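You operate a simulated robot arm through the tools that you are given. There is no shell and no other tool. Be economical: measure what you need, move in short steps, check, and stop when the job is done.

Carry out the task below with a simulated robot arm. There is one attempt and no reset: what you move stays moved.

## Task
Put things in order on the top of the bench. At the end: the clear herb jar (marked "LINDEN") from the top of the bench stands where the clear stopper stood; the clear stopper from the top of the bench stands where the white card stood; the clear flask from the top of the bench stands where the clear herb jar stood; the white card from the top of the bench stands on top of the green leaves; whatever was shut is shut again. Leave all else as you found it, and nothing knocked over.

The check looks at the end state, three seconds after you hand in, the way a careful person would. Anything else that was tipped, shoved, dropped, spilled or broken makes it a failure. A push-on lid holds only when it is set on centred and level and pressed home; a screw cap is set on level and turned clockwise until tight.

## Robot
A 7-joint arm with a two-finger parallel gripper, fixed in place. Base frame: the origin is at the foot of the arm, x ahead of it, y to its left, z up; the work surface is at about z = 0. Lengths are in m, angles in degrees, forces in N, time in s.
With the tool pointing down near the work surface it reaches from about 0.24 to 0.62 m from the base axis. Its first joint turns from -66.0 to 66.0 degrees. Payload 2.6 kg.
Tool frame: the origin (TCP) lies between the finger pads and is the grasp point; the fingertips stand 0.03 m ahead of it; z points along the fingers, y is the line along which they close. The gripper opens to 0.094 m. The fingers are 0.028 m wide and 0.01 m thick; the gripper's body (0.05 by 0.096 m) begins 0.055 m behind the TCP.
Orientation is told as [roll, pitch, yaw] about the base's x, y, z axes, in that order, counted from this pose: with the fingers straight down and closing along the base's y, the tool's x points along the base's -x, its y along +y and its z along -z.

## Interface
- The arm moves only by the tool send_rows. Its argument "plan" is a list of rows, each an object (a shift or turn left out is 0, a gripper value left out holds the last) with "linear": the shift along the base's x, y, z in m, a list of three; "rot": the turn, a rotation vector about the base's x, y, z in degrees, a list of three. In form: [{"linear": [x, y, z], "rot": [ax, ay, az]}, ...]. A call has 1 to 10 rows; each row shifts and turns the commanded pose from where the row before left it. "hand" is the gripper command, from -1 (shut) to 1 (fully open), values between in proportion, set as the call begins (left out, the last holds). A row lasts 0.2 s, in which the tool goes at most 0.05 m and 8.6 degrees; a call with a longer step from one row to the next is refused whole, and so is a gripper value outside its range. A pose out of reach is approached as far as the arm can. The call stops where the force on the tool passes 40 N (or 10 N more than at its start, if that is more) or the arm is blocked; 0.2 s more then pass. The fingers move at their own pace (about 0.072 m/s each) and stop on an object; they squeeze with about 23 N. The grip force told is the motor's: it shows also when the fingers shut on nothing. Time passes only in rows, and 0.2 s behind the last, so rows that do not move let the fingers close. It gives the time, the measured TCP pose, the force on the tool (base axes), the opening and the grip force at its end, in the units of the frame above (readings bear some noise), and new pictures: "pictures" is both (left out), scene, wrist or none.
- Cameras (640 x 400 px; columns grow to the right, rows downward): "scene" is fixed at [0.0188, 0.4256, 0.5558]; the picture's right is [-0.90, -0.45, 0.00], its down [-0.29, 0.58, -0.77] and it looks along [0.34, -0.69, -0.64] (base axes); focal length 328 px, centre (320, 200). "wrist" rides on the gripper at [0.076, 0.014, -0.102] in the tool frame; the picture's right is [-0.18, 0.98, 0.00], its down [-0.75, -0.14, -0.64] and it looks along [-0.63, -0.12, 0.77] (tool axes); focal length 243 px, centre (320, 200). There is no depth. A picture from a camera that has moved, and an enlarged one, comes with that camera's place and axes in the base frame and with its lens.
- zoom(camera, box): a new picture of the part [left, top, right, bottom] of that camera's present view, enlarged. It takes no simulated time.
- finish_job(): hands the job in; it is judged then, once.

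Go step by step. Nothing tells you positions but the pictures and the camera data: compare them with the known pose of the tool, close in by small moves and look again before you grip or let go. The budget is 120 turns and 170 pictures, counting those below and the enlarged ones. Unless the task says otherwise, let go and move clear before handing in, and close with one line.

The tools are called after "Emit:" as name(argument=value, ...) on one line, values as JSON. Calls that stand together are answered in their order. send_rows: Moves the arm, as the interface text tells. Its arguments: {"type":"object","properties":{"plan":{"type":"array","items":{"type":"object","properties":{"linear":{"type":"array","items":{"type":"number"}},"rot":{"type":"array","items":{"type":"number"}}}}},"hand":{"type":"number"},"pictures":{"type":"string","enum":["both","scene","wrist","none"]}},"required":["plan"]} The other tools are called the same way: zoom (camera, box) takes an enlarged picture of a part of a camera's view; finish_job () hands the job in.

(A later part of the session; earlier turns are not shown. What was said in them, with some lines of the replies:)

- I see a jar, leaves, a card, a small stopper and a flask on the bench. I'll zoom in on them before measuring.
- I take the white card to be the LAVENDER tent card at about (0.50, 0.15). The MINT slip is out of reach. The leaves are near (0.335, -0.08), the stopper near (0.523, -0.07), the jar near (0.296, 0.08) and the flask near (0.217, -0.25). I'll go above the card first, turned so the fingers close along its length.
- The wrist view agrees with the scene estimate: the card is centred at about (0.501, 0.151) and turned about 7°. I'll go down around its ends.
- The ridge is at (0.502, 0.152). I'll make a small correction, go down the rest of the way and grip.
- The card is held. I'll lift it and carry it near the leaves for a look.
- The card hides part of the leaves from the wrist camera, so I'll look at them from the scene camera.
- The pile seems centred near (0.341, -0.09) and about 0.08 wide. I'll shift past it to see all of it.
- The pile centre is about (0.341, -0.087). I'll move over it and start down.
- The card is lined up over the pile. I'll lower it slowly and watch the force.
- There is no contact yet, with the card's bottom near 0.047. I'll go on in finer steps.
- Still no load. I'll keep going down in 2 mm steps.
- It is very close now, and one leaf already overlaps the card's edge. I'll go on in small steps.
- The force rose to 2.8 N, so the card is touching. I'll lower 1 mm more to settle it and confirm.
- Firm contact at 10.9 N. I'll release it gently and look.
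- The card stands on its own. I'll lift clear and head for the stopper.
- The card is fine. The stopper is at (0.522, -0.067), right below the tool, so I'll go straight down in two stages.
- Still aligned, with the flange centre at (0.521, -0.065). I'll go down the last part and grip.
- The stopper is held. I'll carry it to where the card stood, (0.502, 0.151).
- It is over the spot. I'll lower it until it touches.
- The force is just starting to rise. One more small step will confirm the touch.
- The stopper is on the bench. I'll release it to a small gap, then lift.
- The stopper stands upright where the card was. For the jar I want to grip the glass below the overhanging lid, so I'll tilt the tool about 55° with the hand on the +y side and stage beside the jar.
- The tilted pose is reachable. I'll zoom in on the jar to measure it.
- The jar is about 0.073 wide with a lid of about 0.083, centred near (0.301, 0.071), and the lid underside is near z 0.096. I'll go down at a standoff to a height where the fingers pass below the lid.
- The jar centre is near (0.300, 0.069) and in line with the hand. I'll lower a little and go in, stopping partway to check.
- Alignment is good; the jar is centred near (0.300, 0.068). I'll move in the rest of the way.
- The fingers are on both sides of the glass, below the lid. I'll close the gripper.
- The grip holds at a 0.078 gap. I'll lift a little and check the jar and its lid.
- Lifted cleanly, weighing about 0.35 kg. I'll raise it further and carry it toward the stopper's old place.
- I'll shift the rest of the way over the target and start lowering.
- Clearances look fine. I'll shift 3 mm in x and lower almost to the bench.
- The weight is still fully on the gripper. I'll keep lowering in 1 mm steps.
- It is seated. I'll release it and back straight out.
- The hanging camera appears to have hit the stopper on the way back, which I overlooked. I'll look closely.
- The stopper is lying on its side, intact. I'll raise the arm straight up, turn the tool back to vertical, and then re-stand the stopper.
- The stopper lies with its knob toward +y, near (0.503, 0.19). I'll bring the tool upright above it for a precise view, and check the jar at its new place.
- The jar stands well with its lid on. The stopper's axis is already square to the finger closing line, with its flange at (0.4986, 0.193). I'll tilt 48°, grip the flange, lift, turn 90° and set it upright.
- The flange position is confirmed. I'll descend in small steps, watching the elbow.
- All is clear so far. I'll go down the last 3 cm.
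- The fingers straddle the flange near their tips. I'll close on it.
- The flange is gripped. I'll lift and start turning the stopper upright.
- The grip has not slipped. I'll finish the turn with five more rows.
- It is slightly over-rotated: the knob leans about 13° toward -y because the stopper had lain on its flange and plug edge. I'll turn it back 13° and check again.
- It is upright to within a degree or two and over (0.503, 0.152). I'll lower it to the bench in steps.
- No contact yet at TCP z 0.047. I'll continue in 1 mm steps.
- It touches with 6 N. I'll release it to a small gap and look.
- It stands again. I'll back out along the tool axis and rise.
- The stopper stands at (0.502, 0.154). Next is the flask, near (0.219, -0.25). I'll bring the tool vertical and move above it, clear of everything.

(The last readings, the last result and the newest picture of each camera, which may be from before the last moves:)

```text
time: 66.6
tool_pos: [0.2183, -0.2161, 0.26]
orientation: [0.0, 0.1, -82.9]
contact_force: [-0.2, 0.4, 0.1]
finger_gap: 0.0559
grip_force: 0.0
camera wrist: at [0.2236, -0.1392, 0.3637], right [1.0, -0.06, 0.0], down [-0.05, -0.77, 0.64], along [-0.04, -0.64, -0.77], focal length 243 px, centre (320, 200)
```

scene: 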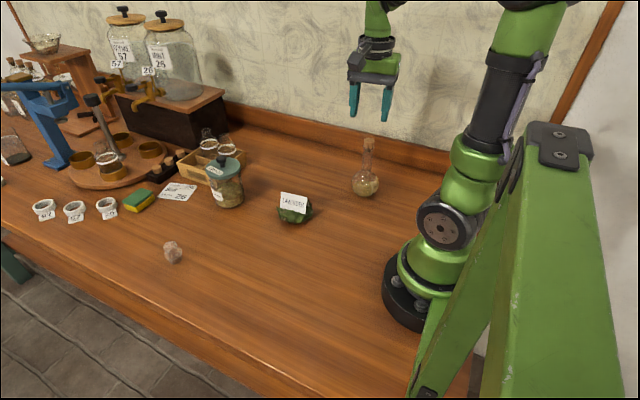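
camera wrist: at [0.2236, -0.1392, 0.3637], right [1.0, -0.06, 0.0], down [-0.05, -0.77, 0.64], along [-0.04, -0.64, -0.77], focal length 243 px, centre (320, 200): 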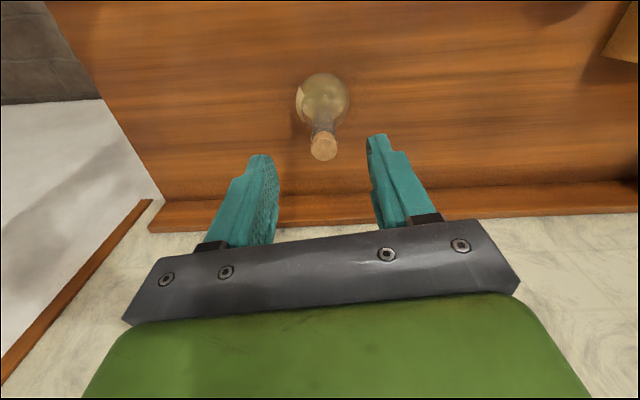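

The flask axis is near (0.220, -0.241). I'll centre over it and lower to just around the cork to check.

Emit:
send_rows(plan=[{"linear": [0.001, -0.025, 0]}, {"linear": [0, 0, -0.03]}, {"linear": [0, 0, -0.02]}, {}], pictures="wrist")

Emit:
zoom(camera="scene", box=[320, 85, 416, 205])

```text
time: 67.6
tool_pos: [0.2199, -0.2409, 0.2109]
orientation: [0.0, -0.1, -83.0]
contact_force: [0.2, -0.4, -0.1]
finger_gap: 0.0563
grip_force: 0.1
camera wrist: at [0.2265, -0.1642, 0.3146], right [1.0, -0.06, 0.0], down [-0.05, -0.77, 0.64], along [-0.04, -0.64, -0.77], focal length 243 px, centre (320, 200)
```

wrist: 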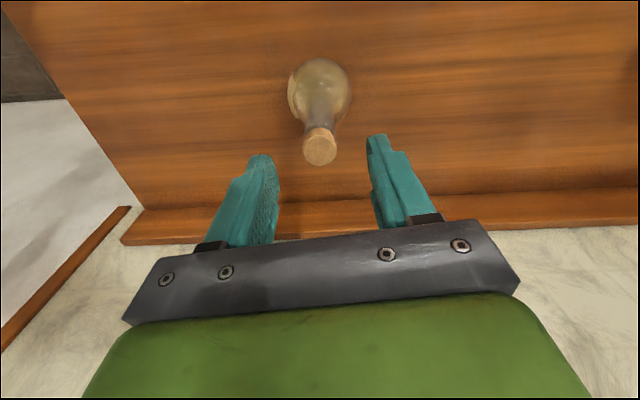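

```text
3.33 times, centred on (368, 145) of scene
camera zoom: at [0.0188, 0.4256, 0.5558], right [-0.9, -0.45, 0.0], down [-0.29, 0.58, -0.77], along [0.34, -0.69, -0.64], focal length 1095 px, centre (160, 383)
```

zoom: 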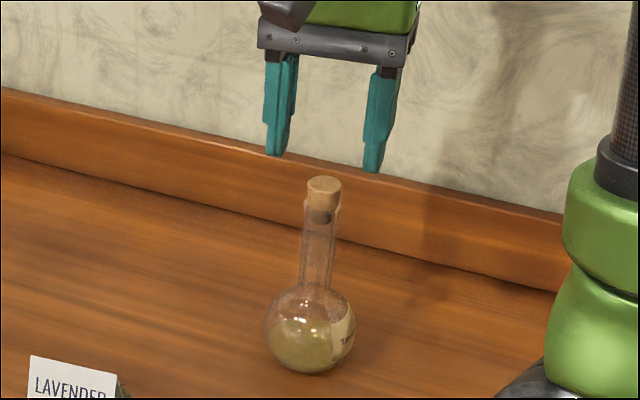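

It is aligned. I'll go down to TCP z 0.12, where the palm stays above the cork and the tips stay above the bulb.

Emit:
send_rows(plan=[{"linear": [0.0015, -0.001, -0.03]}, {"linear": [0, 0, -0.03]}, {"linear": [0, 0, -0.02]}, {"linear": [0, 0, -0.009]}, {}], pictures="wrist")

Emit:
zoom(camera="scene", box=[320, 115, 416, 205])

```text
time: 68.8
tool_pos: [0.2229, -0.2429, 0.1205]
orientation: [0.0, 0.0, -82.9]
contact_force: [0.1, -0.1, 0.6]
finger_gap: 0.0563
grip_force: 0.0
camera wrist: at [0.2278, -0.1651, 0.2238], right [1.0, -0.06, 0.0], down [-0.05, -0.77, 0.64], along [-0.04, -0.64, -0.77], focal length 243 px, centre (320, 200)
```

wrist: 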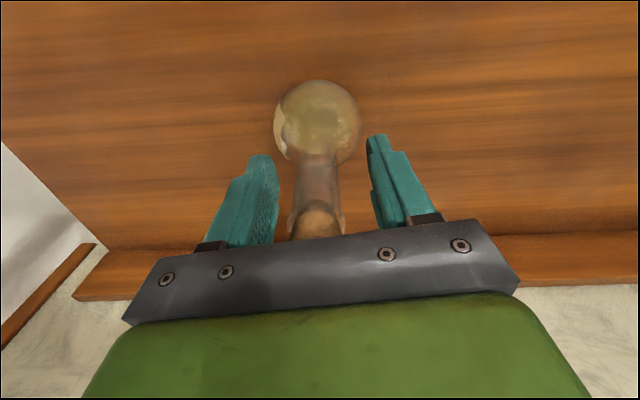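

```text
4.44 times, centred on (368, 160) of scene
camera zoom: at [0.0188, 0.4256, 0.5558], right [-0.9, -0.45, 0.0], down [-0.29, 0.58, -0.77], along [0.34, -0.69, -0.64], focal length 1460 px, centre (107, 378)
```

zoom: 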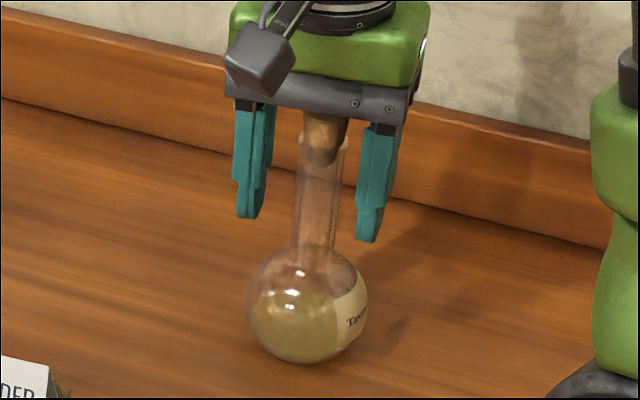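

The neck is well centred and the cork clears the palm. I'll close on it.

Emit:
send_rows(plan=[{}, {}, {}, {}], hand=-1, pictures="none")

Emit:
send_rows(plan=[{"linear": [0, 0, 0.01]}, {"linear": [0, 0, 0.015]}, {}], pictures="wrist")

Emit:
zoom(camera="scene", box=[320, 105, 416, 205])

```text
time: 69.8
tool_pos: [0.2219, -0.2427, 0.1208]
orientation: [0.0, 0.0, -83.0]
contact_force: [0.3, 0.0, -0.7]
finger_gap: 0.0241
grip_force: 23.7
```

```text
time: 70.6
tool_pos: [0.2225, -0.2426, 0.1468]
orientation: [0.0, 0.0, -83.0]
contact_force: [-0.2, -0.5, -1.2]
finger_gap: 0.0241
grip_force: 23.1
camera wrist: at [0.2277, -0.1655, 0.2501], right [1.0, -0.06, 0.0], down [-0.05, -0.77, 0.64], along [-0.04, -0.64, -0.77], focal length 243 px, centre (320, 200)
```

wrist: 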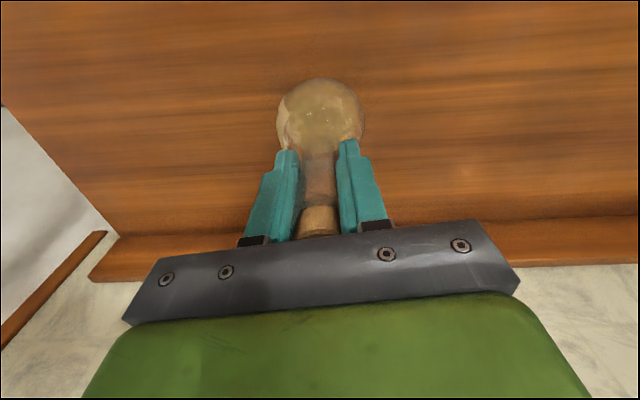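

```text
4.00 times, centred on (368, 155) of scene
camera zoom: at [0.0188, 0.4256, 0.5558], right [-0.9, -0.45, 0.0], down [-0.29, 0.58, -0.77], along [0.34, -0.69, -0.64], focal length 1314 px, centre (128, 380)
```

zoom: 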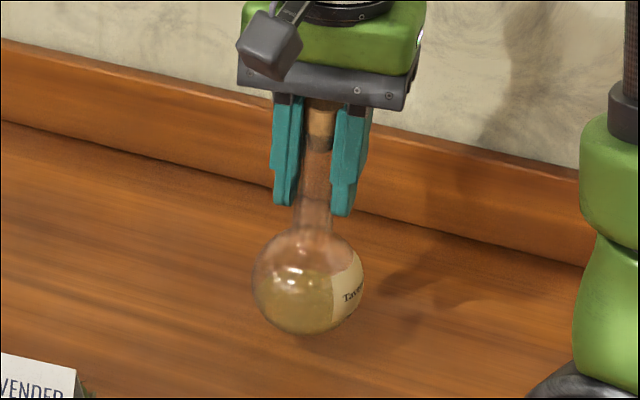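

The flask is up and hangs straight. I'll raise it above card height and carry it toward the jar's old place, (0.300, 0.068).

Emit:
send_rows(plan=[{"linear": [0, 0, 0.025]}, {"linear": [0, 0, 0.03]}, {"linear": [0, 0, 0.03]}, {"linear": [0.015, 0.015, 0]}, {"linear": [0.022, 0.025, 0]}, {"linear": [0.022, 0.03, 0]}, {"linear": [0.018, 0.03, 0]}, {"linear": [0, 0.033, 0]}, {"linear": [0, 0.033, 0]}, {"linear": [0, 0.033, 0]}], pictures="none")

Emit:
send_rows(plan=[{"linear": [0, 0.033, 0]}, {"linear": [0, 0.033, 0]}, {"linear": [0, 0.028, 0]}, {"linear": [0, 0.017, 0]}, {"linear": [0, 0, -0.02]}, {"linear": [0, 0, -0.025]}, {"linear": [0, 0, -0.02]}, {}])

```text
time: 72.8
tool_pos: [0.2994, -0.0424, 0.2305]
orientation: [0.0, 0.1, -83.0]
contact_force: [-0.1, 1.0, -1.3]
finger_gap: 0.024
grip_force: 22.8
```

```text
time: 74.6
tool_pos: [0.2976, 0.0671, 0.167]
orientation: [0.0, 0.0, -83.0]
contact_force: [0.1, -0.3, -1.6]
finger_gap: 0.0237
grip_force: 22.5
camera wrist: at [0.3035, 0.145, 0.2691], right [1.0, -0.06, 0.0], down [-0.05, -0.77, 0.64], along [-0.04, -0.64, -0.77], focal length 243 px, centre (320, 200)
```

scene: 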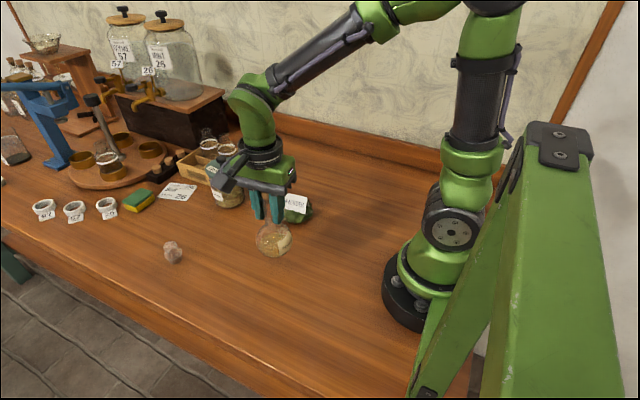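
wrist: 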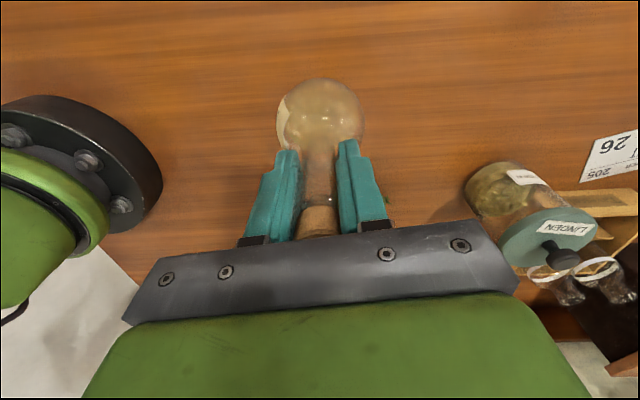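

It is over the spot. I'll lower it carefully, starting with a 1.5 mm shift in x.

Emit:
send_rows(plan=[{"linear": [0.0015, 0.001, -0.015]}, {"linear": [0, 0, -0.015]}, {"linear": [0, 0, -0.01]}, {"linear": [0, 0, -0.003]}, {}], pictures="none")

Emit:
send_rows(plan=[{"linear": [0, 0, -0.0015]}, {}], pictures="none")

Emit:
send_rows(plan=[{"linear": [0, 0, -0.001]}, {}], pictures="none")

```text
time: 75.8
tool_pos: [0.2992, 0.0687, 0.1233]
orientation: [0.0, 0.0, -83.0]
contact_force: [-0.2, 0.7, -1.9]
finger_gap: 0.0239
grip_force: 23.4
```

```text
time: 76.4
tool_pos: [0.3, 0.0695, 0.121]
orientation: [0.0, -0.1, -82.9]
contact_force: [-0.9, 0.0, 0.4]
finger_gap: 0.024
grip_force: 23.0
```

```text
time: 77.0
tool_pos: [0.299, 0.0686, 0.1208]
orientation: [-0.1, 0.0, -83.0]
contact_force: [-0.7, -0.9, -0.5]
finger_gap: 0.0239
grip_force: 22.8
```

Emit:
send_rows(plan=[{"linear": [0, 0, -0.0007]}, {}], pictures="none")

```text
time: 77.6
tool_pos: [0.2989, 0.0688, 0.1208]
orientation: [0.1, -0.1, -82.9]
contact_force: [-4.0, -3.3, 17.3]
finger_gap: 0.0239
grip_force: 22.9
```

It is firmly seated. I'll ease the load slightly, then release.

Emit:
send_rows(plan=[{"linear": [0, 0, 0.0005]}, {}], pictures="none")

Emit:
send_rows(plan=[{}, {}, {}], hand=0.1, pictures="wrist")

Emit:
zoom(camera="scene", box=[220, 180, 332, 280])

```text
time: 78.2
tool_pos: [0.3007, 0.0682, 0.1216]
orientation: [0.2, 0.0, -83.0]
contact_force: [-2.2, -3.5, 11.3]
finger_gap: 0.024
grip_force: 23.3
```

```text
time: 79.0
tool_pos: [0.3008, 0.0687, 0.1203]
orientation: [0.1, 0.0, -83.0]
contact_force: [-0.4, 0.5, -0.1]
finger_gap: 0.0516
grip_force: 0.2
camera wrist: at [0.3057, 0.1464, 0.2237], right [1.0, -0.06, 0.0], down [-0.05, -0.77, 0.64], along [-0.04, -0.64, -0.77], focal length 243 px, centre (320, 200)
```

wrist: 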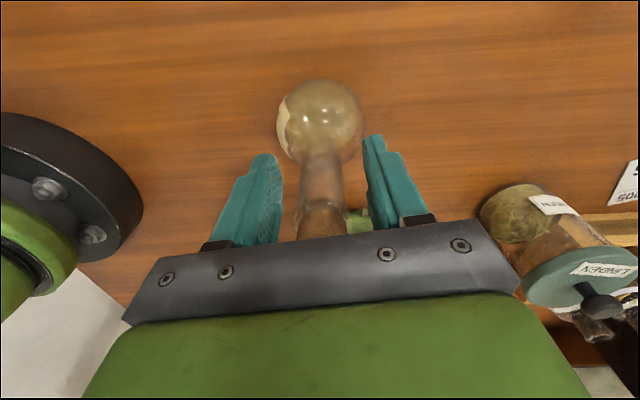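

```text
4.00 times, centred on (276, 230) of scene
camera zoom: at [0.0188, 0.4256, 0.5558], right [-0.9, -0.45, 0.0], down [-0.29, 0.58, -0.77], along [0.34, -0.69, -0.64], focal length 1314 px, centre (496, 80)
```

zoom: 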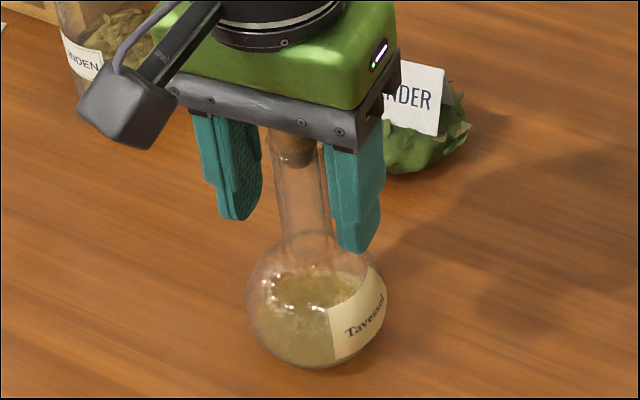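

The flask stands free. I'll lift straight up, clear the cork and check the whole scene.

Emit:
send_rows(plan=[{"linear": [0, 0, 0.015]}, {"linear": [0, 0, 0.03]}, {"linear": [0, 0, 0.04]}, {"linear": [0, 0, 0.045]}, {"linear": [0.01, -0.03, 0.01]}, {"linear": [0.01, -0.045, 0]}, {"linear": [0.01, -0.045, 0]}, {"linear": [0.01, -0.04, 0]}, {}], pictures="scene")

Emit:
zoom(camera="scene", box=[140, 140, 332, 280])

```text
time: 81.0
tool_pos: [0.34, -0.09, 0.2605]
orientation: [0.0, 0.0, -82.9]
contact_force: [-0.7, -0.8, 0.9]
finger_gap: 0.0518
grip_force: 0.1
```

scene: 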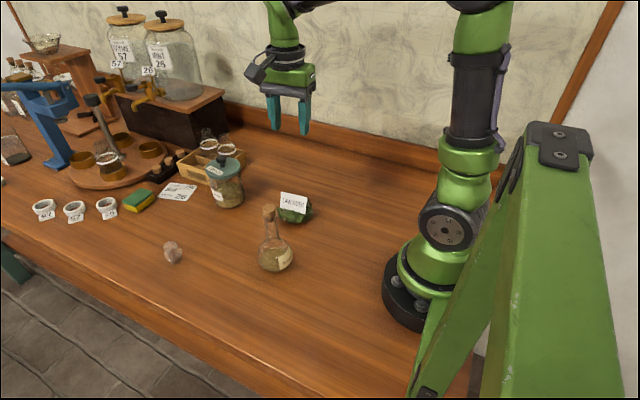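

```text
2.86 times, centred on (236, 210) of scene
camera zoom: at [0.0189, 0.4256, 0.5558], right [-0.9, -0.45, 0.0], down [-0.29, 0.58, -0.77], along [0.34, -0.69, -0.64], focal length 938 px, centre (560, 171)
```

zoom: 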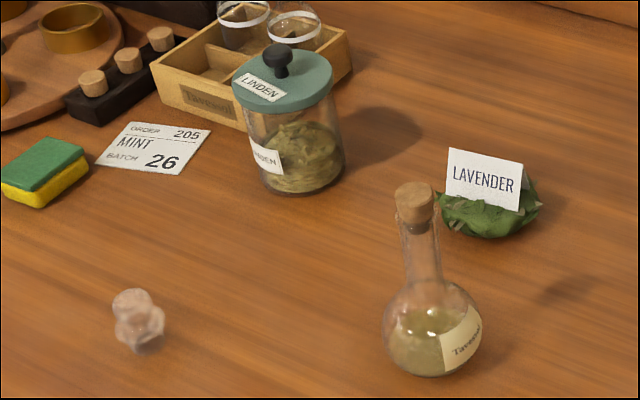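

Everything is in place and upright, the jar lid and flask cork are still on, and the sponge and slip look undisturbed. I'll hand the job in.

Emit:
finish_job()

```text
The job is handed in.
```

I moved all four things to where you wanted them and handed the job in; the stopper got knocked over along the way, but I stood it back up undamaged. The card is on the leaves, the stopper is where the card stood, the jar is where the stopper stood and the flask is where the jar stood, with the jar lid and flask cork never taken off.
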